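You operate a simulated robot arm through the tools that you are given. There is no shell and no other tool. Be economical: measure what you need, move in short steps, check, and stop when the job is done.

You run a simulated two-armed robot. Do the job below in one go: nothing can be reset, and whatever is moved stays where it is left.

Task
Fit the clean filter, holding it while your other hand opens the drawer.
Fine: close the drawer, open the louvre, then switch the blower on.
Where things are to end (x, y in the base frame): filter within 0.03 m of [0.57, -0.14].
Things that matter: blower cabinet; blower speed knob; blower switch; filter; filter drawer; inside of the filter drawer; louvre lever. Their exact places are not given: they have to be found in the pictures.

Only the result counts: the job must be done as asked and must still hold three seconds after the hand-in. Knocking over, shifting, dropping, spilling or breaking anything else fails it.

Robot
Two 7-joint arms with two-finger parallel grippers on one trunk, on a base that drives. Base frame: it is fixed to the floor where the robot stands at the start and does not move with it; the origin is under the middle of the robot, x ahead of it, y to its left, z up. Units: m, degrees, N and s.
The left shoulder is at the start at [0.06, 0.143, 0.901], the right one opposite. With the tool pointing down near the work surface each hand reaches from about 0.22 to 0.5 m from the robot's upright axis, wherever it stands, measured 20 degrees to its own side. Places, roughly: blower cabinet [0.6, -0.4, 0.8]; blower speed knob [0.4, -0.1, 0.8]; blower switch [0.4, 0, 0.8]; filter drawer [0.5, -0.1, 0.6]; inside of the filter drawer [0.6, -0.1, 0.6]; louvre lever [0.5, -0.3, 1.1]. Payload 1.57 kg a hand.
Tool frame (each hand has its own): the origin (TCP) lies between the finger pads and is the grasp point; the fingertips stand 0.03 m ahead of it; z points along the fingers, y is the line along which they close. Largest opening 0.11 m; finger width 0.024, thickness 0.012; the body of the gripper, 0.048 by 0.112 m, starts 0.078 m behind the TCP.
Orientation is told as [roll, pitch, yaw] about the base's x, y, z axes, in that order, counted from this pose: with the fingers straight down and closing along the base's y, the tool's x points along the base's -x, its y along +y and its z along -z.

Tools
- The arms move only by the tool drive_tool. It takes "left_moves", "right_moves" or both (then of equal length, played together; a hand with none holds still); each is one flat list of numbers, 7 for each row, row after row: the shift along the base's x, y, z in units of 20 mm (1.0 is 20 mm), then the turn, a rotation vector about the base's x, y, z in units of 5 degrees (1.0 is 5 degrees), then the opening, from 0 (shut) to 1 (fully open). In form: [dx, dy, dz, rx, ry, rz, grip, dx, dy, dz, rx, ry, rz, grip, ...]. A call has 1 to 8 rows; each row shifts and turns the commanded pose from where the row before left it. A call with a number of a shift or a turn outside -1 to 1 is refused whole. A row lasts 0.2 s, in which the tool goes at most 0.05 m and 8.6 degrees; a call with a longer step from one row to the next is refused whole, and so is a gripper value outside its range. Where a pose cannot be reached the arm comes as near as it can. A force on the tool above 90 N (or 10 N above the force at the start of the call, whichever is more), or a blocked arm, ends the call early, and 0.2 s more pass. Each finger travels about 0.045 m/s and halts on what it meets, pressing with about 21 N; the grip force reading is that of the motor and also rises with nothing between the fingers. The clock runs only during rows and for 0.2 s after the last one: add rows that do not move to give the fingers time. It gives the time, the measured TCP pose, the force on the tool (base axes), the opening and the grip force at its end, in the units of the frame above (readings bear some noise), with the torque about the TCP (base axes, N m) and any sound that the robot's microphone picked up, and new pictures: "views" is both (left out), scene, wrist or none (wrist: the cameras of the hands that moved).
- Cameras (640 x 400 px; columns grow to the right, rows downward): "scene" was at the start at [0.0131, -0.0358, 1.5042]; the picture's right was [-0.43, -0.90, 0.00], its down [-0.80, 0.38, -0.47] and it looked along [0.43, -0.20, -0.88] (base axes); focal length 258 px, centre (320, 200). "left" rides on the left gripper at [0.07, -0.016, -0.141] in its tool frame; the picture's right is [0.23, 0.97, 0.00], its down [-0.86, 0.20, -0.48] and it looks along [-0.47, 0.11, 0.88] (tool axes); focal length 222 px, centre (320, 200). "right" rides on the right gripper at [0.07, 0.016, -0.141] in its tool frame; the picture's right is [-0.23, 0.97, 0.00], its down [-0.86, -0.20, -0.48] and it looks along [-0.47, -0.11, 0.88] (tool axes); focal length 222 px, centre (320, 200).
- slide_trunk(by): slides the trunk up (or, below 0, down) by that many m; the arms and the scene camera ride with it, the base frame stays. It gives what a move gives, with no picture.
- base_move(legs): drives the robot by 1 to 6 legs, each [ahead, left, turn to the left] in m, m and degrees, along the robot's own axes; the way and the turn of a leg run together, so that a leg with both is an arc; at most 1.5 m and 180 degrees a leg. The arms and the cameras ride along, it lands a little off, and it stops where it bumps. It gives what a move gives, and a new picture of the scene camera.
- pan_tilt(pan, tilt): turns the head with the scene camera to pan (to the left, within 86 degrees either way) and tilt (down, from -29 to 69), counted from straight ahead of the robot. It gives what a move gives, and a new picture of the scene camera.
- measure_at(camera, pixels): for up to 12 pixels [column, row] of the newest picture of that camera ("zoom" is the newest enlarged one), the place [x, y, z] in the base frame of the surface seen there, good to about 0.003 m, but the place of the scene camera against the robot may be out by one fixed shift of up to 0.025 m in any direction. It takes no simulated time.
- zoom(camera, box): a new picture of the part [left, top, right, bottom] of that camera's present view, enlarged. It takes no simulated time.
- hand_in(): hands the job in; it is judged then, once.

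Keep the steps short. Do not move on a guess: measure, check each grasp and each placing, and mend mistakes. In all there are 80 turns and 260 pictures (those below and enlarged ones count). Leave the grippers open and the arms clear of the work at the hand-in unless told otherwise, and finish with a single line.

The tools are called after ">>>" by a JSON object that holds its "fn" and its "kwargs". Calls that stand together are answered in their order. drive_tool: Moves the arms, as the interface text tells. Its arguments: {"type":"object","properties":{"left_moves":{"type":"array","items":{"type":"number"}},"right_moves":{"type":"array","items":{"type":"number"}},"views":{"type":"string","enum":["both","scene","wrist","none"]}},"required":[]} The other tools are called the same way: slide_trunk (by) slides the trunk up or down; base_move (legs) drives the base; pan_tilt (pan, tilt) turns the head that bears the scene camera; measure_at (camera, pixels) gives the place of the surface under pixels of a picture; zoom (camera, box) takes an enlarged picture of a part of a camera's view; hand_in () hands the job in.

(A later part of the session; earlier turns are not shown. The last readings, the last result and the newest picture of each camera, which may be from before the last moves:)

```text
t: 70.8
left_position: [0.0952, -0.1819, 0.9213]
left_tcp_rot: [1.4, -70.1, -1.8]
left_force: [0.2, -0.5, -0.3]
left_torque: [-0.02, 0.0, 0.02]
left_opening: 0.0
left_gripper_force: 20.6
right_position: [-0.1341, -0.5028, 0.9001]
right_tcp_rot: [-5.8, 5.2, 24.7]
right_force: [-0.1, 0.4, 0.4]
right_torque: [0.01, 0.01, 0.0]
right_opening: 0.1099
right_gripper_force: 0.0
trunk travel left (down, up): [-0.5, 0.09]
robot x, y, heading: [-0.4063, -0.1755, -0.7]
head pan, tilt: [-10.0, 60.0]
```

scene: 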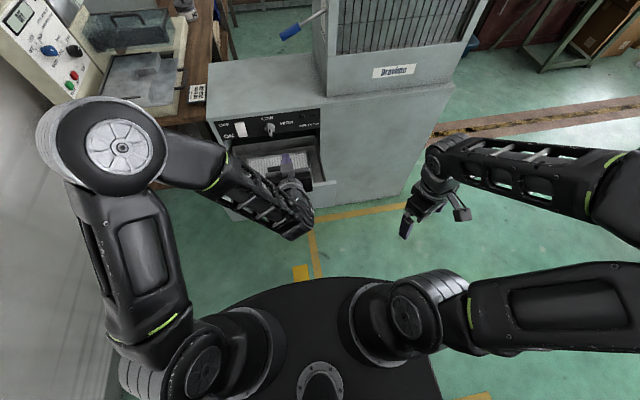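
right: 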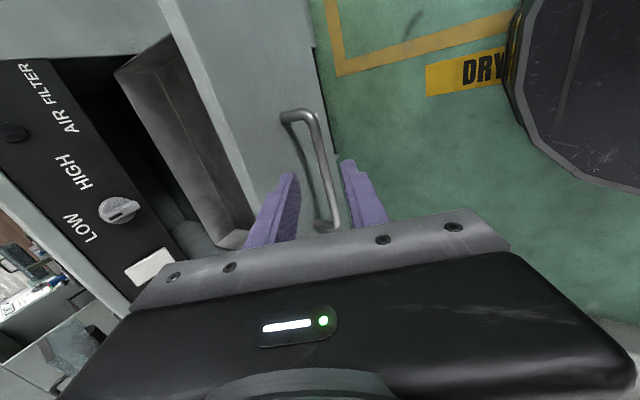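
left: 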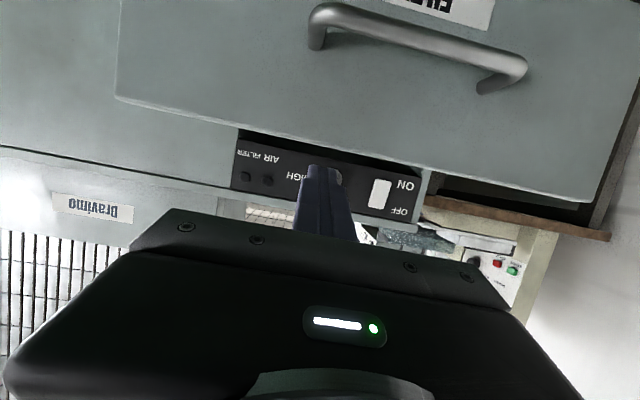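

I check where the left elbow is relative to the bench before lowering the trunk.

>>> {"fn": "measure_at", "kwargs": {"camera": "scene", "pixels": [[115, 145], [60, 130], [130, 98], [200, 165], [150, 100], [60, 140], [275, 205]]}}

>>> {"fn": "base_move", "kwargs": {"legs": [[-0.06, 0, 0]]}}

```text
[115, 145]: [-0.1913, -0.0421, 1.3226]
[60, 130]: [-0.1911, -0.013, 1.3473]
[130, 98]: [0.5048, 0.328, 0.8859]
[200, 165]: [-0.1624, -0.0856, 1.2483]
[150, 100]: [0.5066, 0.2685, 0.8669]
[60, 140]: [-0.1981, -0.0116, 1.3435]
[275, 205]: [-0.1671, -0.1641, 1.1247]
```

```text
t: 71.7
left_position: [0.0346, -0.181, 0.9219]
left_tcp_rot: [1.6, -70.1, -1.6]
left_force: [-0.6, 0.4, 0.9]
left_torque: [-0.04, -0.01, -0.02]
left_opening: 0.0002
left_gripper_force: 21.5
right_position: [-0.1952, -0.5015, 0.9026]
right_tcp_rot: [-5.8, 5.1, 24.7]
right_force: [-0.6, -0.4, 0.0]
right_torque: [0.02, -0.01, 0.01]
right_opening: 0.1101
right_gripper_force: 0.0
trunk travel left (down, up): [-0.5, 0.09]
robot x, y, heading: [-0.4691, -0.1768, -0.5]
head pan, tilt: [-10.0, 60.0]
```

scene: 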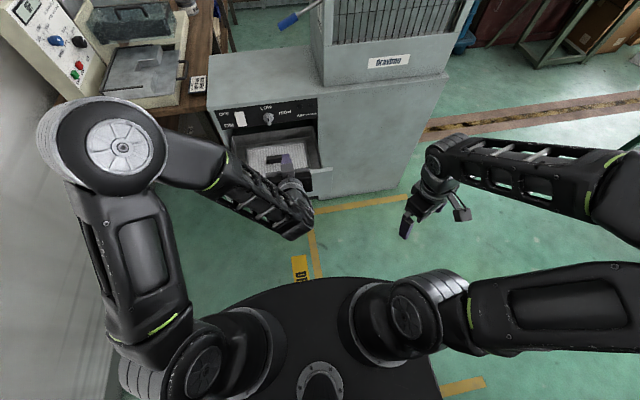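

Elbow is far from the bench. Lowering the trunk 0.216 m.

>>> {"fn": "slide_trunk", "kwargs": {"by": -0.216}}

>>> {"fn": "drive_tool", "kwargs": {"left_moves": [0, 0, 0, 0, 0, 0, 0], "views": "both"}}

```text
t: 74.0
left_position: [0.0361, -0.1816, 0.7047]
left_tcp_rot: [1.4, -69.9, -1.7]
left_force: [0.0, -0.1, 0.1]
left_torque: [0.01, -0.02, 0.02]
left_opening: 0.0
left_gripper_force: 21.4
right_position: [-0.1951, -0.5021, 0.6855]
right_tcp_rot: [-5.7, 5.2, 24.7]
right_force: [1.3, 0.2, -0.4]
right_torque: [0.0, 0.02, -0.02]
right_opening: 0.11
right_gripper_force: 0.0
trunk travel left (down, up): [-0.284, 0.306]
robot x, y, heading: [-0.4667, -0.1779, -0.5]
head pan, tilt: [-10.0, 60.0]
```

```text
t: 74.4
left_position: [0.0367, -0.1821, 0.7054]
left_tcp_rot: [1.5, -70.0, -1.7]
left_force: [-0.7, 0.9, 0.4]
left_torque: [-0.01, -0.03, 0.0]
left_opening: 0.0001
left_gripper_force: 21.2
right_position: [-0.1952, -0.5024, 0.6847]
right_tcp_rot: [-5.8, 5.1, 24.6]
right_force: [-0.1, -0.1, 0.8]
right_torque: [0.01, -0.01, 0.0]
right_opening: 0.1099
right_gripper_force: 0.1
trunk travel left (down, up): [-0.284, 0.306]
robot x, y, heading: [-0.4642, -0.1782, -0.7]
head pan, tilt: [-10.0, 60.0]
```

scene: 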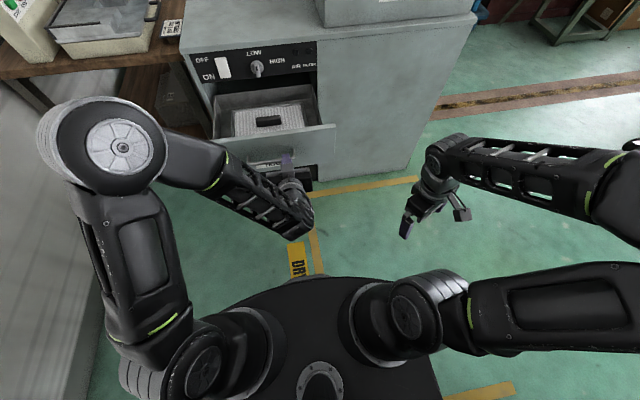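
left: 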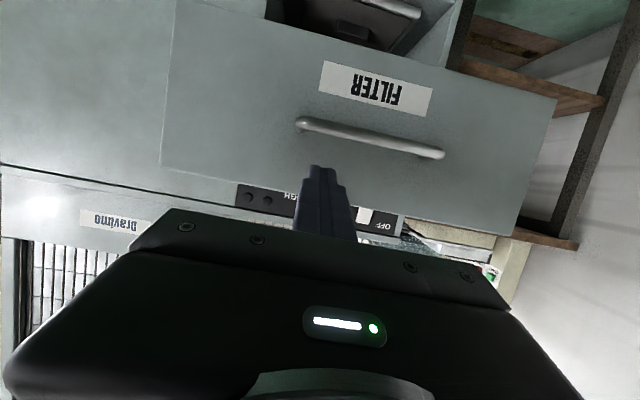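

The fingers face the drawer front. I verify heights of the panel and handle, and the filter's position.

>>> {"fn": "measure_at", "kwargs": {"camera": "left", "pixels": [[370, 135], [330, 205], [370, 200], [320, 160], [270, 185], [300, 122], [440, 152]]}}

>>> {"fn": "measure_at", "kwargs": {"camera": "scene", "pixels": [[232, 110], [301, 102], [235, 135], [304, 127], [268, 121], [215, 138], [330, 125]]}}

>>> {"fn": "zoom", "kwargs": {"camera": "scene", "box": [180, 30, 350, 200]}}

```text
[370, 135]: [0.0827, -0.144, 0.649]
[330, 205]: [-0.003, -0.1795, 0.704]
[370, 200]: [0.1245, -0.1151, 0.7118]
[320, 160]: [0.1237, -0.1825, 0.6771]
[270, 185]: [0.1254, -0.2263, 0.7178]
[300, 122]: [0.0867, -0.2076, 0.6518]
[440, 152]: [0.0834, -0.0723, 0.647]
```

```text
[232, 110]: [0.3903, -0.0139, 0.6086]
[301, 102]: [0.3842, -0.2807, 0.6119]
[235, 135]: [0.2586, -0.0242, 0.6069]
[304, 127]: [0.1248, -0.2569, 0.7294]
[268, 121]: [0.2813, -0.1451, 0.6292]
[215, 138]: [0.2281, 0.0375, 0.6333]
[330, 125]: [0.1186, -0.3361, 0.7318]
```

```text
2.35 times, centred on (265, 115) of scene
```

zoom: 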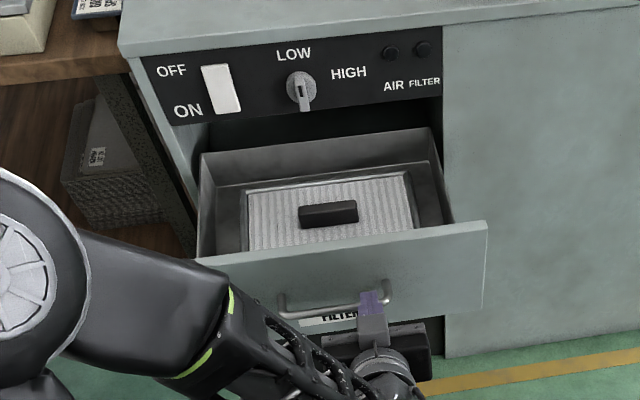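

Panel front is at x≈0.124 (closed is 0.394), the fingertip at 0.065. Filter bar ≈0.30, giving ≈0.575 when closed. Pushing by driving forward 0.2 first.

>>> {"fn": "base_move", "kwargs": {"legs": [[0.1, 0, 0], [0.1, 0, 0]]}}

```text
t: 76.3
left_position: [0.2361, -0.1858, 0.7052]
left_tcp_rot: [1.6, -70.0, -1.8]
left_force: [0.3, 1.2, 0.4]
left_torque: [-0.03, -0.02, 0.01]
left_opening: 0.0004
left_gripper_force: 21.5
right_position: [0.0048, -0.5054, 0.6846]
right_tcp_rot: [-5.9, 5.2, 24.6]
right_force: [-0.5, -0.5, -0.8]
right_torque: [0.02, 0.04, 0.02]
right_opening: 0.11
right_gripper_force: 0.1
trunk travel left (down, up): [-0.284, 0.306]
robot x, y, heading: [-0.2672, -0.1787, -0.6]
head pan, tilt: [-10.0, 60.0]
```

scene: 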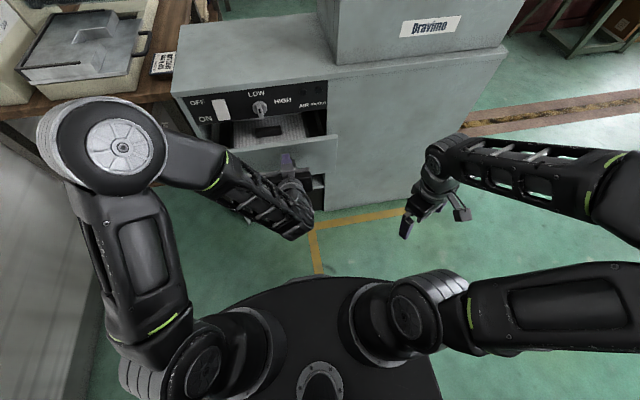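

The drawer is closing well. Another 0.11.

>>> {"fn": "base_move", "kwargs": {"legs": [[0.11, 0, 0]]}}

>>> {"fn": "drive_tool", "kwargs": {"left_moves": [0.3, 0, 0, 0, 0, 0, 0, 0.3, 0, 0, 0, 0, 0, 0], "views": "both"}}

```text
t: 77.5
left_position: [0.3469, -0.1875, 0.7047]
left_tcp_rot: [1.6, -70.0, -1.9]
left_force: [0.0, 0.5, -0.3]
left_torque: [0.0, -0.01, 0.0]
left_opening: 0.0
left_gripper_force: 21.1
right_position: [0.1144, -0.5074, 0.684]
right_tcp_rot: [-5.8, 5.2, 24.5]
right_force: [0.7, 0.1, -0.2]
right_torque: [0.02, 0.03, 0.0]
right_opening: 0.1098
right_gripper_force: 0.0
trunk travel left (down, up): [-0.284, 0.306]
robot x, y, heading: [-0.1563, -0.1827, -0.8]
head pan, tilt: [-10.0, 60.0]
```

scene: 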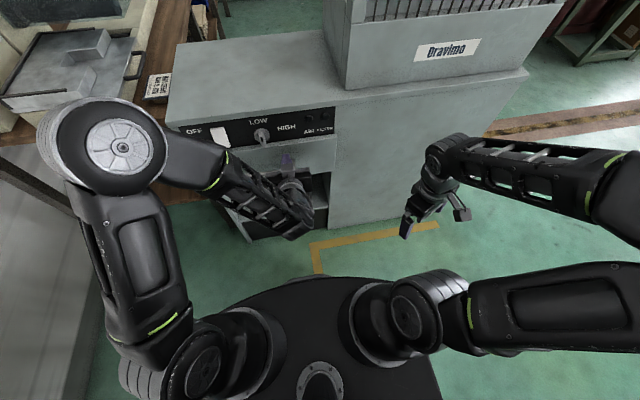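

```text
t: 78.1
left_position: [0.3576, -0.1884, 0.7046]
left_tcp_rot: [1.5, -70.0, -1.9]
left_force: [-0.8, -0.6, 0.1]
left_torque: [-0.04, 0.02, -0.01]
left_opening: 0.0
left_gripper_force: 21.5
right_position: [0.1142, -0.5077, 0.685]
right_tcp_rot: [-5.7, 5.1, 24.6]
right_force: [0.3, 0.4, 0.2]
right_torque: [-0.02, -0.01, 0.0]
right_opening: 0.1101
right_gripper_force: 0.2
trunk travel left (down, up): [-0.284, 0.306]
robot x, y, heading: [-0.1568, -0.1813, -0.9]
head pan, tilt: [-10.0, 60.0]
```

scene: 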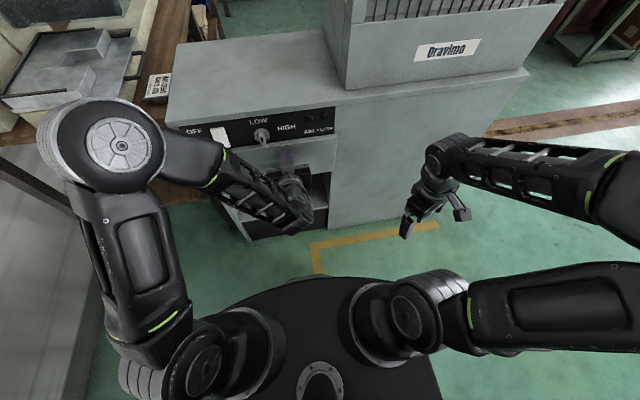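
left: 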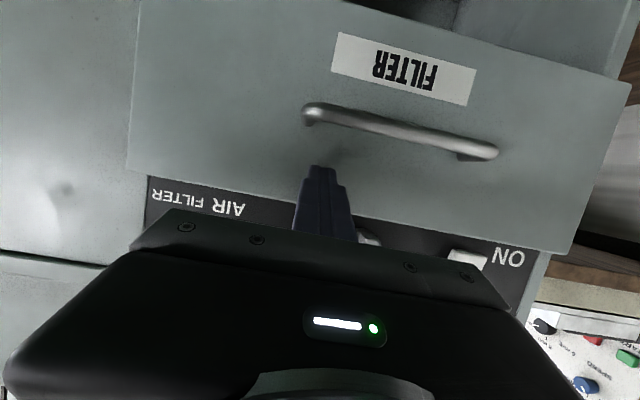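

Fingertip at about 0.386; the last bit remains. Pushing with 5 mm steps until the force rises.

>>> {"fn": "drive_tool", "kwargs": {"left_moves": [0.25, 0, 0, 0, 0, 0, 0, 0.25, 0, 0, 0, 0, 0, 0, 0.25, 0, 0, 0, 0, 0, 0, 0.25, 0, 0, 0, 0, 0, 0], "views": "wrist"}}

```text
t: 79.0
left_position: [0.3614, -0.1905, 0.6998]
left_tcp_rot: [2.0, -69.1, -3.2]
left_force: [-27.5, 0.2, 3.8]
left_torque: [0.12, -0.13, 0.04]
left_opening: 0.0002
left_gripper_force: 21.2
right_position: [0.1123, -0.507, 0.6857]
right_tcp_rot: [-5.9, 5.0, 24.7]
right_force: [0.0, -0.8, 0.8]
right_torque: [0.03, 0.0, 0.0]
right_opening: 0.1096
right_gripper_force: 0.1
trunk travel left (down, up): [-0.284, 0.306]
robot x, y, heading: [-0.1594, -0.1841, -1.0]
head pan, tilt: [-10.0, 60.0]
stopped in row 4 (left hand): the force on the tool passed its limit (the readings are from after the stop); the commanded pose is now the measured one
```

left: 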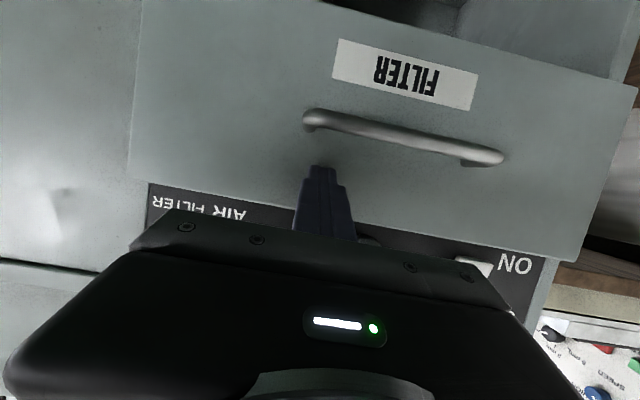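

Hard stop felt. I check the panel's x against the closed value (0.394).

>>> {"fn": "drive_tool", "kwargs": {"left_moves": [-1, 0, 0, 0, 0, 0, 0, -1, 0, 0, 0, 0, 0, 0], "views": "wrist"}}

>>> {"fn": "measure_at", "kwargs": {"camera": "left", "pixels": [[250, 120], [200, 150], [450, 180], [400, 130], [540, 200], [320, 150]]}}

>>> {"fn": "zoom", "kwargs": {"camera": "left", "box": [120, 0, 640, 325]}}

```text
t: 79.6
left_position: [0.3266, -0.1882, 0.7001]
left_tcp_rot: [1.9, -69.2, -2.7]
left_force: [-0.8, 0.3, -0.3]
left_torque: [-0.02, -0.02, 0.02]
left_opening: 0.0
left_gripper_force: 21.4
right_position: [0.1145, -0.5068, 0.6845]
right_tcp_rot: [-5.8, 5.3, 24.6]
right_force: [-0.4, -0.1, -0.3]
right_torque: [0.0, -0.02, -0.01]
right_opening: 0.1099
right_gripper_force: 0.1
trunk travel left (down, up): [-0.284, 0.306]
robot x, y, heading: [-0.1601, -0.1799, -0.8]
head pan, tilt: [-10.0, 60.0]
```

left: 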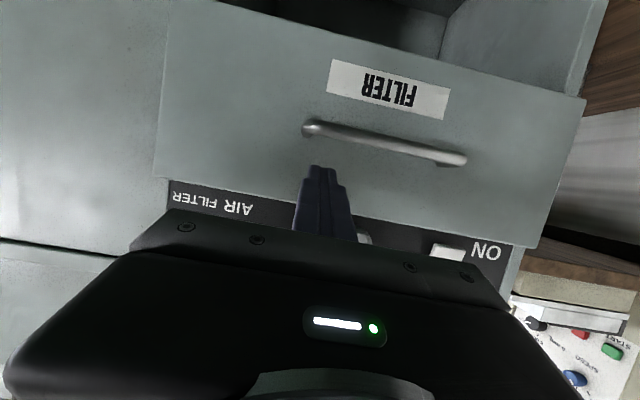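

```text
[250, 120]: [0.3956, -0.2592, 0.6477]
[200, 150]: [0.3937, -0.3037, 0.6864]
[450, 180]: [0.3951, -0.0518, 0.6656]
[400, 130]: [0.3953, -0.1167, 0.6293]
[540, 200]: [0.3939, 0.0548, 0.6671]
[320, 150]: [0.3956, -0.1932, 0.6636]
```

```text
1.23 times, centred on (380, 162) of left
```

zoom: 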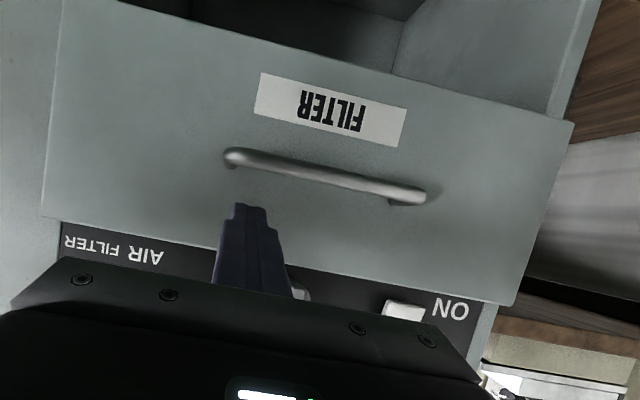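

The drawer is fully closed (0.395). Next the louvre. I raise the trunk by 0.30 with this hand pose, which rises in front of the panel without touching it.

>>> {"fn": "drive_tool", "kwargs": {"left_moves": [-1, 0, 0, 0, 0, 0, 0, -1, 0, 0, 0, 0, 0, 0], "views": "none"}}

>>> {"fn": "slide_trunk", "kwargs": {"by": 0.3}}

>>> {"fn": "pan_tilt", "kwargs": {"pan": -10, "tilt": 45}}

```text
t: 80.2
left_position: [0.2852, -0.1879, 0.6985]
left_tcp_rot: [1.8, -69.2, -2.7]
left_force: [-0.9, 0.1, 0.3]
left_torque: [-0.01, 0.0, 0.01]
left_opening: 0.0001
left_gripper_force: 21.5
right_position: [0.1143, -0.5062, 0.6848]
right_tcp_rot: [-5.8, 5.2, 24.6]
right_force: [1.1, 0.4, 0.0]
right_torque: [0.0, -0.02, -0.01]
right_opening: 0.1099
right_gripper_force: 0.1
trunk travel left (down, up): [-0.284, 0.306]
robot x, y, heading: [-0.1585, -0.1826, -0.8]
head pan, tilt: [-10.0, 60.0]
```

```text
t: 83.2
left_position: [0.2863, -0.1881, 0.9999]
left_tcp_rot: [1.9, -69.2, -2.7]
left_force: [0.1, -0.3, 0.0]
left_torque: [0.01, 0.0, 0.05]
left_opening: 0.0
left_gripper_force: 20.9
right_position: [0.113, -0.5072, 0.9847]
right_tcp_rot: [-5.8, 5.3, 24.6]
right_force: [-0.5, 0.2, -0.2]
right_torque: [-0.03, 0.0, -0.02]
right_opening: 0.1098
right_gripper_force: 0.1
trunk travel left (down, up): [-0.584, 0.006]
robot x, y, heading: [-0.1552, -0.1798, -0.7]
head pan, tilt: [-10.0, 60.0]
```

```text
t: 84.0
left_position: [0.2862, -0.1884, 1.0002]
left_tcp_rot: [1.8, -69.2, -2.8]
left_force: [-0.7, 0.1, 0.4]
left_torque: [-0.02, -0.02, -0.01]
left_opening: 0.0002
left_gripper_force: 21.3
right_position: [0.1152, -0.507, 0.9838]
right_tcp_rot: [-5.8, 5.1, 24.4]
right_force: [0.3, -0.1, 0.1]
right_torque: [-0.03, -0.01, -0.04]
right_opening: 0.1099
right_gripper_force: 0.1
trunk travel left (down, up): [-0.584, 0.006]
robot x, y, heading: [-0.1579, -0.1809, -0.8]
head pan, tilt: [-10.0, 45.0]
```

scene: 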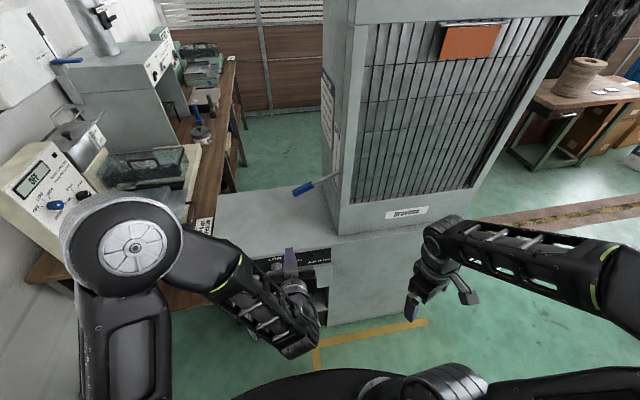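

>>> {"fn": "zoom", "kwargs": {"camera": "scene", "box": [270, 130, 370, 230]}}

>>> {"fn": "drive_tool", "kwargs": {"left_moves": [0, 0, 0, 0, 0, 0, 0], "views": "wrist"}}

>>> {"fn": "measure_at", "kwargs": {"camera": "scene", "pixels": [[297, 191], [305, 187], [320, 181], [335, 174], [333, 115], [345, 215]]}}

```text
4.00 times, centred on (320, 180) of scene
```

zoom: 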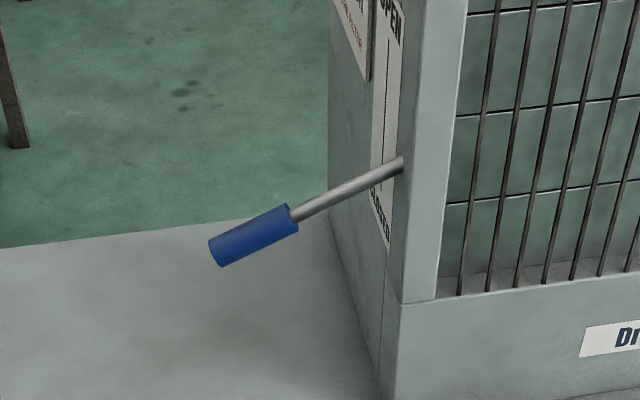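

```text
t: 84.4
left_position: [0.2849, -0.1889, 0.9999]
left_tcp_rot: [1.9, -69.2, -2.9]
left_force: [-0.2, -0.3, 0.1]
left_torque: [-0.01, 0.02, 0.0]
left_opening: 0.0001
left_gripper_force: 21.0
right_position: [0.1138, -0.5071, 0.9841]
right_tcp_rot: [-5.8, 5.2, 24.5]
right_force: [0.0, -0.3, -0.8]
right_torque: [0.01, 0.0, -0.01]
right_opening: 0.1098
right_gripper_force: 0.1
trunk travel left (down, up): [-0.584, 0.006]
robot x, y, heading: [-0.1606, -0.1819, -0.8]
head pan, tilt: [-10.0, 45.0]
```

left: 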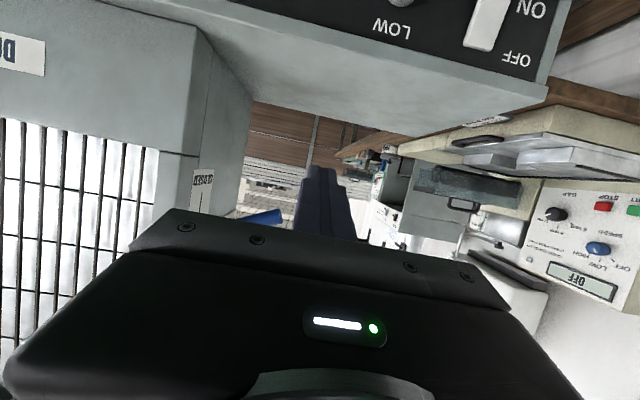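

```text
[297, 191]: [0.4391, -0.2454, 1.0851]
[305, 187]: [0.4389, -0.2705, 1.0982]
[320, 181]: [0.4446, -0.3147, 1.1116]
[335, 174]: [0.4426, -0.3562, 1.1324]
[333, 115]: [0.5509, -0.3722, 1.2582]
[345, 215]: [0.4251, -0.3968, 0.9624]
```

>>> {"fn": "measure_at", "kwargs": {"camera": "left", "pixels": [[262, 217], [275, 214], [250, 220], [203, 178], [160, 153]]}}

>>> {"fn": "zoom", "kwargs": {"camera": "left", "box": [150, 130, 350, 255]}}

```text
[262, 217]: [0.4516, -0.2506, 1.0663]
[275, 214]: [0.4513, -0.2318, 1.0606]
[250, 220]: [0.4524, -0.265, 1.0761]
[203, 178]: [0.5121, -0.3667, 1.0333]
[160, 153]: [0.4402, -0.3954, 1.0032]
```

```text
3.20 times, centred on (250, 192) of left
```

zoom: 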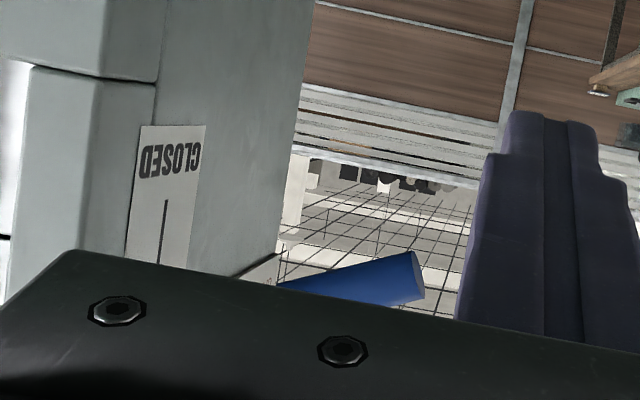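

Lever: axis at x≈0.463, blue grip underside z≈1.06–1.07 at y≈-0.25, pivot at about y -0.37, z 1.14. I'll put the closed fingers under the grip and lift. First drive 0.11 ahead with the hand at y≈-0.25, z≈1.01.

>>> {"fn": "drive_tool", "kwargs": {"left_moves": [0, -1, 0.25, 0, 0, 0, 0, 0, -1, 0.25, 0, 0, 0.5, 0, 0, -1, 0, 0, 0, 0, 0], "views": "none"}}

>>> {"fn": "base_move", "kwargs": {"legs": [[0.11, 0, 0]]}}

>>> {"fn": "drive_tool", "kwargs": {"left_moves": [0.5, 0, 0, 0, 0, 0, 0], "views": "wrist"}}

```text
t: 85.2
left_position: [0.286, -0.2492, 1.0088]
left_tcp_rot: [2.0, -69.2, -0.3]
left_force: [-1.1, 0.4, 0.7]
left_torque: [0.0, 0.02, 0.01]
left_opening: 0.0
left_gripper_force: 21.4
right_position: [0.114, -0.5073, 0.9852]
right_tcp_rot: [-5.8, 5.2, 24.5]
right_force: [-0.2, -0.1, -0.1]
right_torque: [0.0, 0.02, -0.01]
right_opening: 0.1101
right_gripper_force: 0.2
trunk travel left (down, up): [-0.584, 0.006]
robot x, y, heading: [-0.1592, -0.1804, -0.9]
head pan, tilt: [-10.0, 45.0]
```

```text
t: 86.4
left_position: [0.3949, -0.2513, 1.0078]
left_tcp_rot: [1.9, -69.1, -0.4]
left_force: [0.2, 0.1, 0.3]
left_torque: [0.0, 0.0, 0.01]
left_opening: 0.0
left_gripper_force: 20.9
right_position: [0.2239, -0.509, 0.9839]
right_tcp_rot: [-5.8, 5.2, 24.5]
right_force: [0.6, -0.3, -0.5]
right_torque: [0.03, 0.04, -0.02]
right_opening: 0.1099
right_gripper_force: 0.0
trunk travel left (down, up): [-0.584, 0.006]
robot x, y, heading: [-0.0452, -0.1833, -0.7]
head pan, tilt: [-10.0, 45.0]
```

scene: 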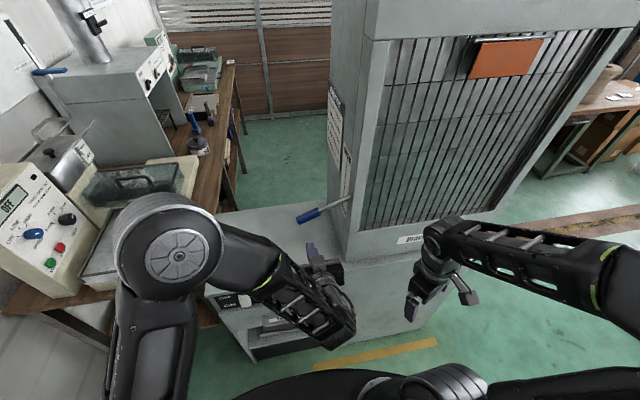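

```text
t: 86.8
left_position: [0.4063, -0.2509, 1.009]
left_tcp_rot: [1.8, -69.1, -0.1]
left_force: [0.4, -0.7, -0.5]
left_torque: [0.02, -0.02, 0.0]
left_opening: 0.0
left_gripper_force: 21.1
right_position: [0.2244, -0.5075, 0.9856]
right_tcp_rot: [-5.8, 5.2, 24.6]
right_force: [-0.1, -0.4, 0.4]
right_torque: [-0.01, -0.02, 0.0]
right_opening: 0.1101
right_gripper_force: 0.0
trunk travel left (down, up): [-0.584, 0.006]
robot x, y, heading: [-0.0483, -0.1836, -0.6]
head pan, tilt: [-10.0, 45.0]
```

left: 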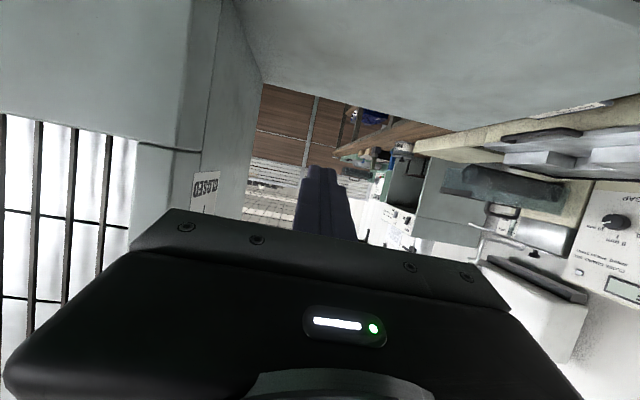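

Fingers are below lever level. Forward another 0.044, then rise in small steps to contact.

>>> {"fn": "drive_tool", "kwargs": {"left_moves": [1, 0, 0, 0, 0, 0, 0, 1, 0, 0, 0, 0, 0, 0, 0.2, 0, 0, 0, 0, 0, 0, 0, 0, 1, 0, 0, 0, 0, 0, 0, 0.5, 0, 0, 0, 0], "views": "scene"}}

>>> {"fn": "zoom", "kwargs": {"camera": "scene", "box": [260, 140, 400, 300]}}

```text
t: 88.0
left_position: [0.4483, -0.2502, 1.0385]
left_tcp_rot: [2.1, -69.1, -0.5]
left_force: [0.2, -0.6, 0.4]
left_torque: [0.04, 0.0, 0.01]
left_opening: 0.0
left_gripper_force: 21.1
right_position: [0.2233, -0.5093, 0.9858]
right_tcp_rot: [-5.8, 5.2, 24.5]
right_force: [0.0, -0.1, -0.5]
right_torque: [-0.02, 0.01, -0.02]
right_opening: 0.1102
right_gripper_force: 0.0
trunk travel left (down, up): [-0.584, 0.006]
robot x, y, heading: [-0.0524, -0.1833, -0.7]
head pan, tilt: [-10.0, 45.0]
```

scene: 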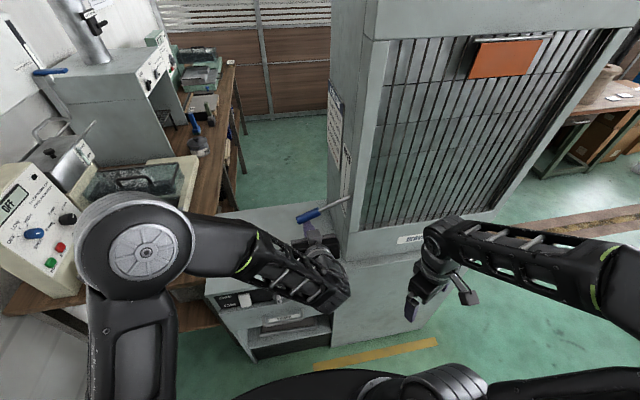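

```text
2.50 times, centred on (330, 220) of scene
```

zoom: 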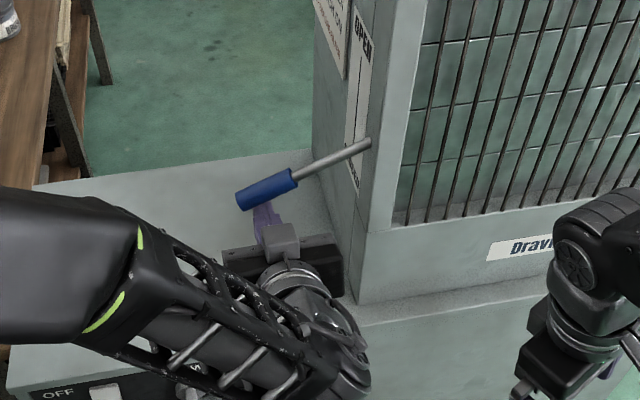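

The fingers are right below the blue grip. Lifting 0.08.

>>> {"fn": "drive_tool", "kwargs": {"left_moves": [0, 0, 0.7, 0, 0, 0, 0, 0, 0, 0.7, 0, 0, 0, 0, 0, 0, 0.7, 0, 0, 0, 0, 0, 0, 0.7, 0, 0, 0, 0, 0, 0, 0.7, 0, 0, 0, 0, 0, 0, 0.7, 0, 0, 0, 0], "views": "scene"}}

>>> {"fn": "zoom", "kwargs": {"camera": "scene", "box": [260, 140, 400, 300]}}

```text
t: 89.4
left_position: [0.4499, -0.2513, 1.123]
left_tcp_rot: [1.9, -69.2, -0.3]
left_force: [-0.6, -0.1, -1.4]
left_torque: [0.0, 0.01, 0.0]
left_opening: 0.0001
left_gripper_force: 21.0
right_position: [0.2228, -0.5082, 0.9845]
right_tcp_rot: [-5.8, 5.1, 24.5]
right_force: [0.4, 0.7, -0.2]
right_torque: [-0.02, 0.01, 0.01]
right_opening: 0.1101
right_gripper_force: 0.0
trunk travel left (down, up): [-0.584, 0.006]
robot x, y, heading: [-0.0484, -0.185, -0.5]
head pan, tilt: [-10.0, 45.0]
```

scene: 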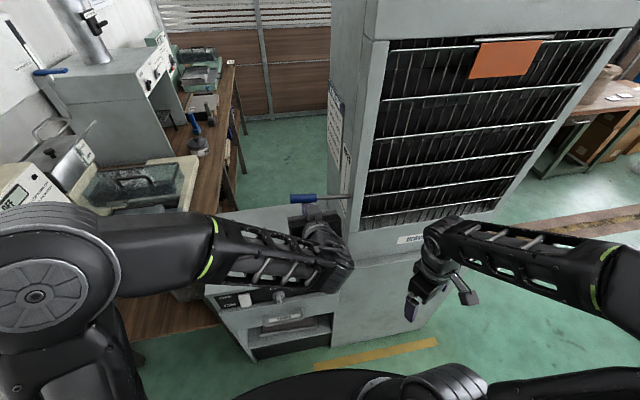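

```text
2.50 times, centred on (330, 220) of scene
```

zoom: 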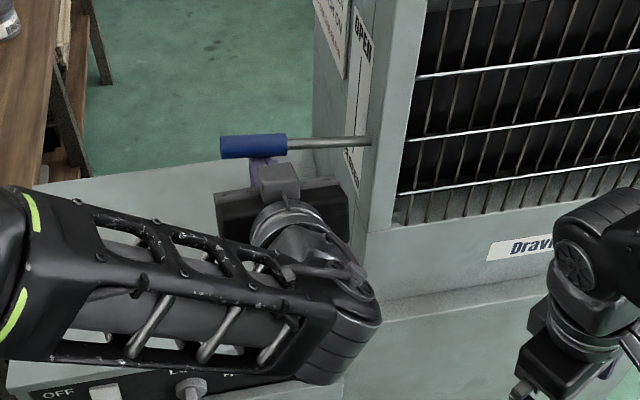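

The lever is half way and the slats are turning. The left elbow swung outward, so I check its distance to the bench machine.

>>> {"fn": "measure_at", "kwargs": {"camera": "scene", "pixels": [[40, 220], [35, 295], [100, 235], [30, 185], [110, 290], [150, 180], [60, 210]]}}

>>> {"fn": "pan_tilt", "kwargs": {"pan": 25, "tilt": 45}}

```text
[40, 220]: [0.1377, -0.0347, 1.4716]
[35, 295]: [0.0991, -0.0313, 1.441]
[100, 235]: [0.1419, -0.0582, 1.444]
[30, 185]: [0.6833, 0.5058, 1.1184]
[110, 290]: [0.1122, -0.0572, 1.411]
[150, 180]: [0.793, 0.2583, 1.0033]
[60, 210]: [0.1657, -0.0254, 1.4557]
```

```text
t: 90.4
left_position: [0.4484, -0.2504, 1.1229]
left_tcp_rot: [1.9, -69.2, -0.2]
left_force: [0.4, -0.6, -0.2]
left_torque: [0.02, -0.03, -0.02]
left_opening: 0.0001
left_gripper_force: 21.1
right_position: [0.2222, -0.508, 0.9839]
right_tcp_rot: [-5.8, 5.1, 24.5]
right_force: [-0.3, 0.0, 0.1]
right_torque: [0.02, -0.06, 0.01]
right_opening: 0.11
right_gripper_force: 0.1
trunk travel left (down, up): [-0.584, 0.006]
robot x, y, heading: [-0.0491, -0.1839, -0.7]
head pan, tilt: [25.0, 45.0]
```

scene: 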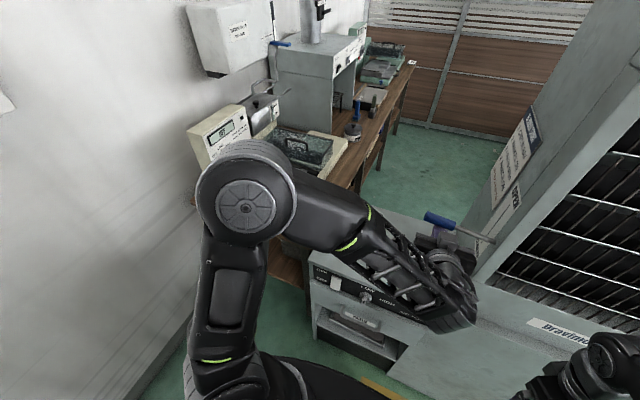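

Elbow is high and free. Lifting further.

>>> {"fn": "pan_tilt", "kwargs": {"pan": -12, "tilt": 45}}

>>> {"fn": "drive_tool", "kwargs": {"left_moves": [0, 0, 0.6, 0, 0, 0, 0, 0, 0, 0.6, 0, 0, 0, 0, 0, 0, 0.6, 0, 0, 0, 0, 0, 0, 0.6, 0, 0, 0, 0, 0, 0, 0.4, 0, 0, 0, 0], "views": "scene"}}

>>> {"fn": "zoom", "kwargs": {"camera": "scene", "box": [260, 110, 400, 270]}}

```text
t: 91.4
left_position: [0.4492, -0.2507, 1.1222]
left_tcp_rot: [1.8, -69.1, -0.3]
left_force: [0.1, 0.0, -0.9]
left_torque: [-0.01, 0.01, 0.0]
left_opening: 0.0001
left_gripper_force: 20.7
right_position: [0.2231, -0.5077, 0.9853]
right_tcp_rot: [-5.9, 5.2, 24.5]
right_force: [-0.9, 0.2, 0.1]
right_torque: [0.0, 0.0, -0.01]
right_opening: 0.1101
right_gripper_force: 0.0
trunk travel left (down, up): [-0.584, 0.006]
robot x, y, heading: [-0.0507, -0.181, -0.9]
head pan, tilt: [-12.0, 45.0]
```

scene: 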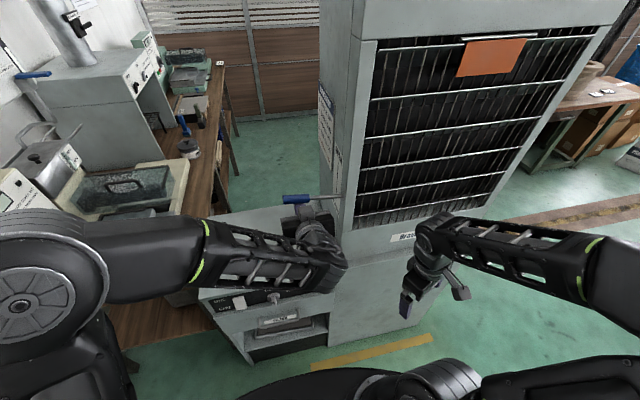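

```text
t: 92.6
left_position: [0.4482, -0.2495, 1.1631]
left_tcp_rot: [3.7, -67.4, -2.1]
left_force: [-7.2, -0.1, -64.5]
left_torque: [0.7, 0.54, -0.07]
left_opening: 0.0
left_gripper_force: 20.9
right_position: [0.2252, -0.509, 0.983]
right_tcp_rot: [-5.7, 5.3, 24.4]
right_force: [0.6, -0.3, 0.3]
right_torque: [0.01, 0.01, -0.02]
right_opening: 0.1101
right_gripper_force: 0.2
trunk travel left (down, up): [-0.584, 0.006]
robot x, y, heading: [-0.0491, -0.185, -0.9]
head pan, tilt: [-12.0, 45.0]
```

scene: 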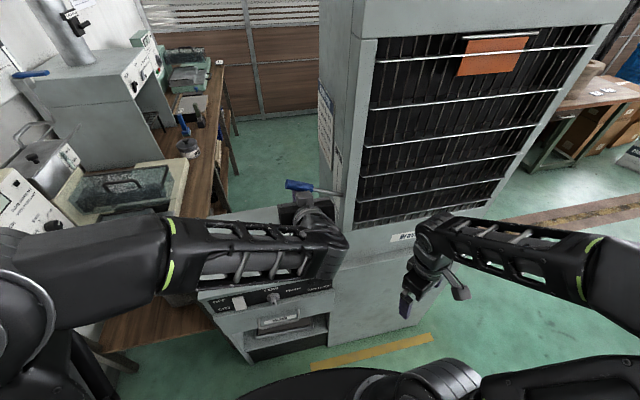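

```text
2.50 times, centred on (330, 190) of scene
```

zoom: 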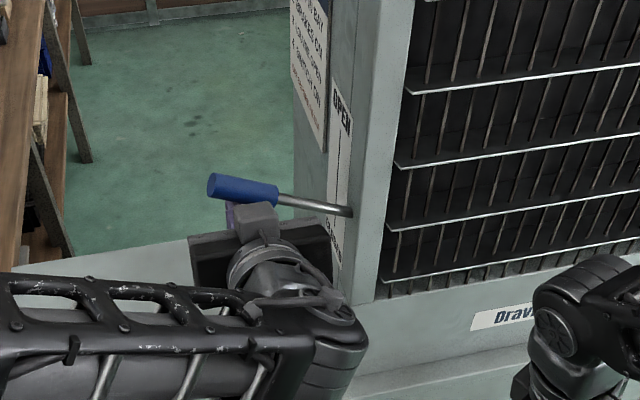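

A force of 64 N means the lever is at its upper stop. I lower the hand away and check whether the lever stays up.

>>> {"fn": "drive_tool", "kwargs": {"left_moves": [0, 0, -0.7, 0, 0, 0, 0, 0, 0, -1, 0, 0, 0, 0, 0, 0, -1, 0, 0, 0, 0, -1, 0, -1, 0, 0, 0, 0, -1, 0, -0.5, 0, 0, 0, 0, -1, 0, 0, 0, 0, 0, 0], "views": "scene"}}

>>> {"fn": "zoom", "kwargs": {"camera": "scene", "box": [260, 110, 400, 270]}}

>>> {"fn": "measure_at", "kwargs": {"camera": "scene", "pixels": [[290, 184], [312, 188], [332, 194]]}}

```text
t: 94.0
left_position: [0.3876, -0.2506, 1.0939]
left_tcp_rot: [1.8, -69.2, -0.2]
left_force: [-0.8, 0.2, 0.5]
left_torque: [0.02, -0.03, -0.02]
left_opening: 0.0002
left_gripper_force: 21.6
right_position: [0.2229, -0.5098, 0.9852]
right_tcp_rot: [-5.8, 5.1, 24.5]
right_force: [-0.2, 0.5, 0.4]
right_torque: [0.01, 0.02, -0.03]
right_opening: 0.1101
right_gripper_force: 0.0
trunk travel left (down, up): [-0.584, 0.006]
robot x, y, heading: [-0.0486, -0.1851, -0.7]
head pan, tilt: [-12.0, 45.0]
```

scene: 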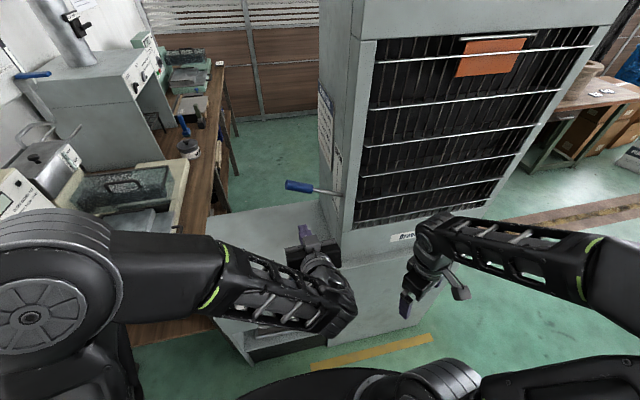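

```text
2.50 times, centred on (330, 190) of scene
```

zoom: 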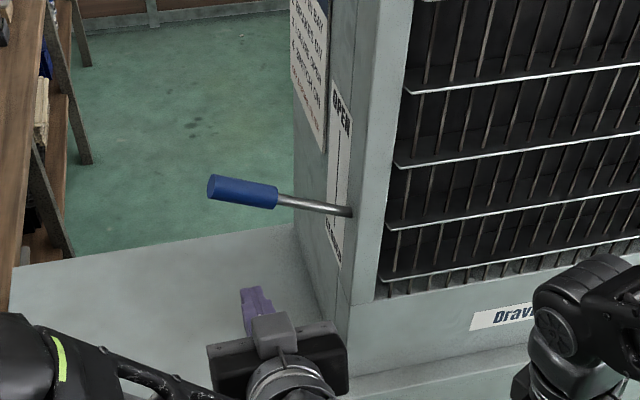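

```text
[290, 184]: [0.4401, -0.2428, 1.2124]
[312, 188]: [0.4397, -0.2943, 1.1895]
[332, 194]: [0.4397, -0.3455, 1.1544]
```

The lever holds at the OPEN position (tip z≈1.21) and the slats are open. Now the switch: back off 0.12, left 0.13, lower the trunk 0.3.

>>> {"fn": "base_move", "kwargs": {"legs": [[-0.12, 0, 0], [0, 0.13, 0]]}}

>>> {"fn": "slide_trunk", "kwargs": {"by": -0.3}}

>>> {"fn": "drive_tool", "kwargs": {"left_moves": [0, 1, 0, 0, 0, 0, 0, 0, 1, 0, 0, 0, 0, 0, 0, 1, 0, 0, 0, 0, 0, 0, 1, 0, 0, 0, 0, 0, 0, 0.6, 0, 0, 0, 0, 0], "views": "both"}}

```text
t: 96.2
left_position: [0.2707, -0.1144, 1.094]
left_tcp_rot: [1.7, -69.1, 0.0]
left_force: [0.5, -0.2, -0.7]
left_torque: [-0.03, 0.0, -0.04]
left_opening: 0.0001
left_gripper_force: 21.2
right_position: [0.1051, -0.3728, 0.9852]
right_tcp_rot: [-5.9, 5.3, 24.4]
right_force: [-1.1, -0.2, -0.6]
right_torque: [-0.05, -0.02, 0.0]
right_opening: 0.1099
right_gripper_force: 0.0
trunk travel left (down, up): [-0.584, 0.006]
robot x, y, heading: [-0.163, -0.0481, -0.6]
head pan, tilt: [-12.0, 45.0]
```

scene: 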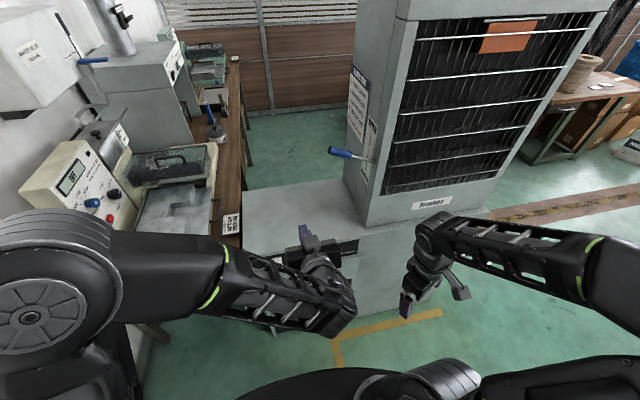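

```text
t: 99.2
left_position: [0.2709, -0.1157, 0.7954]
left_tcp_rot: [1.9, -69.2, -0.3]
left_force: [0.2, 0.7, 0.2]
left_torque: [-0.01, 0.0, 0.0]
left_opening: 0.0001
left_gripper_force: 20.5
right_position: [0.1055, -0.3753, 0.6844]
right_tcp_rot: [-5.8, 5.2, 24.5]
right_force: [0.3, 0.7, 0.0]
right_torque: [-0.01, 0.0, 0.02]
right_opening: 0.1101
right_gripper_force: 0.0
trunk travel left (down, up): [-0.284, 0.306]
robot x, y, heading: [-0.1668, -0.0492, -0.8]
head pan, tilt: [-12.0, 45.0]
```

```text
t: 100.4
left_position: [0.2818, -0.037, 0.7972]
left_tcp_rot: [2.2, -69.2, -0.3]
left_force: [-0.4, 0.5, 0.1]
left_torque: [-0.01, 0.0, 0.04]
left_opening: 0.0
left_gripper_force: 20.6
left hand out of reach, approached as far as the arm can: row 4, 5
right_position: [0.1054, -0.3745, 0.6847]
right_tcp_rot: [-5.8, 5.2, 24.5]
right_force: [-0.3, -0.2, 1.4]
right_torque: [0.01, 0.0, -0.02]
right_opening: 0.1098
right_gripper_force: 0.1
trunk travel left (down, up): [-0.284, 0.306]
robot x, y, heading: [-0.1667, -0.049, -1.0]
head pan, tilt: [-12.0, 45.0]
```

scene: 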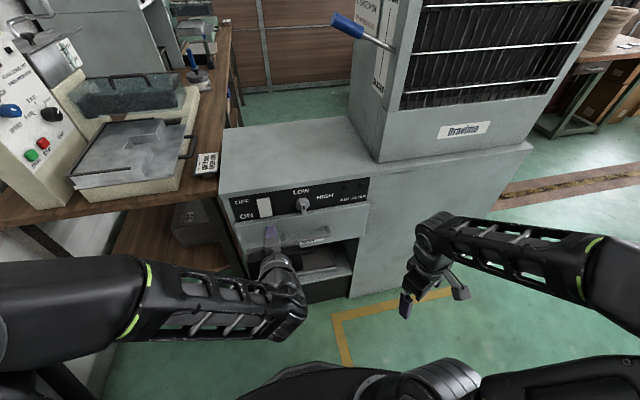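
left: 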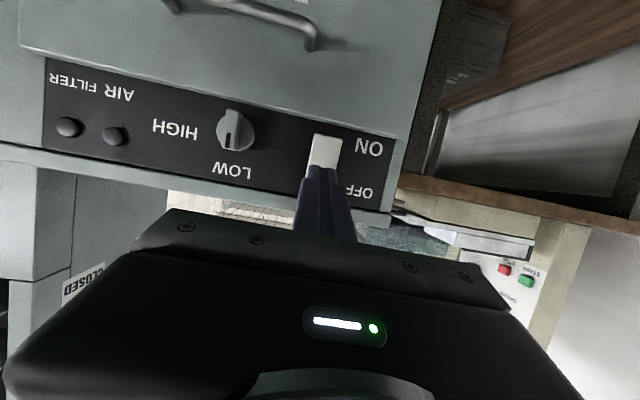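

I see the rocker near the fingertip. Measuring it and reading its tilt.

>>> {"fn": "measure_at", "kwargs": {"camera": "left", "pixels": [[326, 138], [324, 150], [320, 163], [315, 145], [338, 145], [345, 165], [300, 130]]}}

>>> {"fn": "zoom", "kwargs": {"camera": "left", "box": [200, 80, 420, 220]}}

>>> {"fn": "zoom", "kwargs": {"camera": "scene", "box": [220, 170, 380, 290]}}

```text
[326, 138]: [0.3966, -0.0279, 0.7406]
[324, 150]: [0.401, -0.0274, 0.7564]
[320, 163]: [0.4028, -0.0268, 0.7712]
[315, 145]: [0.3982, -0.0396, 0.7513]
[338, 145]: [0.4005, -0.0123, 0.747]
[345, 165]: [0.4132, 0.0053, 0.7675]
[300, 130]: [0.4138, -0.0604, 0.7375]
```

```text
2.86 times, centred on (310, 150) of left
```

zoom: 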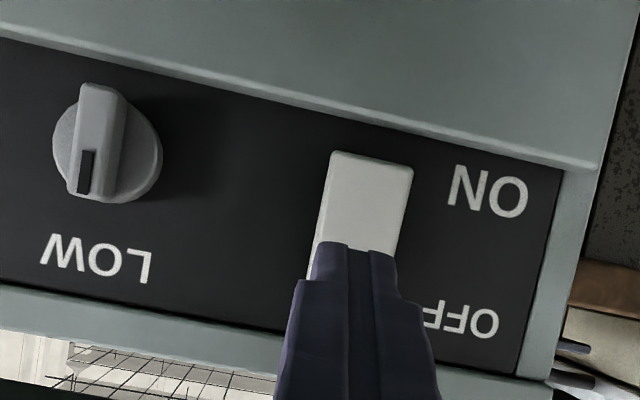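

```text
3.33 times, centred on (300, 230) of scene
```

zoom: 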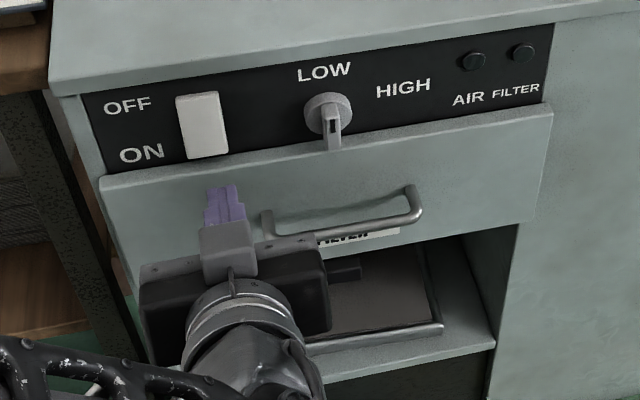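

The rocker is OFF: its lower (ON) end stands out at x≈0.397, z≈0.74, and the hinge is at z≈0.77. I'll press at z≈0.749, y≈-0.027. Lowering the trunk by 0.037 and approaching.

>>> {"fn": "slide_trunk", "kwargs": {"by": -0.037}}

>>> {"fn": "drive_tool", "kwargs": {"left_moves": [1, 0.2, 0, 0, 0, 0, 0, 1, 0.2, 0, 0, 0, 0, 0, 1, 0.1, 0, 0, 0, 0, 0], "views": "wrist"}}

```text
t: 101.2
left_position: [0.2829, -0.0383, 0.7601]
left_tcp_rot: [1.9, -69.2, -0.2]
left_force: [0.1, 0.1, -0.4]
left_torque: [0.0, 0.0, -0.02]
left_opening: 0.0
left_gripper_force: 20.9
right_position: [0.1056, -0.3736, 0.6477]
right_tcp_rot: [-5.9, 5.2, 24.6]
right_force: [0.3, -0.1, 0.4]
right_torque: [-0.01, -0.02, -0.02]
right_opening: 0.1101
right_gripper_force: 0.1
trunk travel left (down, up): [-0.247, 0.343]
robot x, y, heading: [-0.165, -0.0516, -1.0]
head pan, tilt: [-12.0, 45.0]
```

```text
t: 102.0
left_position: [0.3448, -0.0275, 0.7606]
left_tcp_rot: [2.1, -69.2, -0.3]
left_force: [0.0, -0.2, 0.3]
left_torque: [0.0, 0.02, -0.01]
left_opening: 0.0001
left_gripper_force: 20.8
right_position: [0.1057, -0.3739, 0.6478]
right_tcp_rot: [-5.7, 5.1, 24.5]
right_force: [-0.6, -0.1, 0.2]
right_torque: [0.03, 0.01, 0.02]
right_opening: 0.1101
right_gripper_force: 0.0
trunk travel left (down, up): [-0.247, 0.343]
robot x, y, heading: [-0.166, -0.047, -0.8]
head pan, tilt: [-12.0, 45.0]
```

left: 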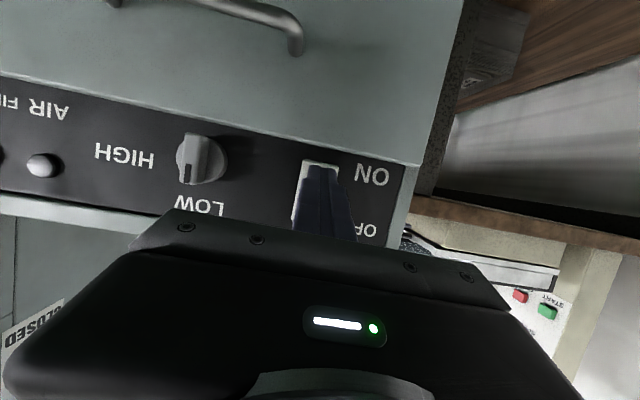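

The fingertips are in line with the lower half of the rocker. Pressing with 5 mm steps.

>>> {"fn": "drive_tool", "kwargs": {"left_moves": [0.4, 0, 0, 0, 0, 0, 0, 0.4, 0, 0, 0, 0, 0, 0, 0.3, 0, 0, 0, 0, 0, 0, 0.3, 0, 0, 0, 0, 0, 0, 0.2, 0, 0, 0, 0, 0, 0, 0.2, 0, 0, 0, 0, 0, 0], "views": "wrist"}}

```text
t: 103.4
left_position: [0.3704, -0.0277, 0.7586]
left_tcp_rot: [2.3, -68.8, -0.7]
left_force: [-69.9, 8.4, -2.9]
left_torque: [-0.85, 0.05, 0.07]
left_opening: 0.0002
left_gripper_force: 20.6
right_position: [0.101, -0.3745, 0.649]
right_tcp_rot: [-6.1, 4.9, 24.7]
right_force: [0.5, -0.4, 0.0]
right_torque: [-0.01, -0.02, 0.0]
right_opening: 0.1101
right_gripper_force: 0.0
trunk travel left (down, up): [-0.247, 0.343]
robot x, y, heading: [-0.17, -0.0501, -0.9]
head pan, tilt: [-12.0, 45.0]
```

left: 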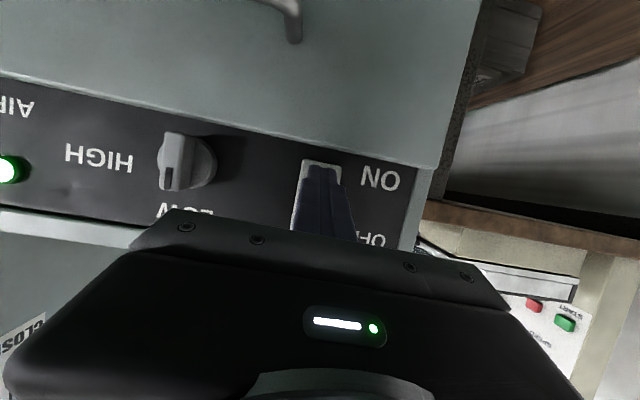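

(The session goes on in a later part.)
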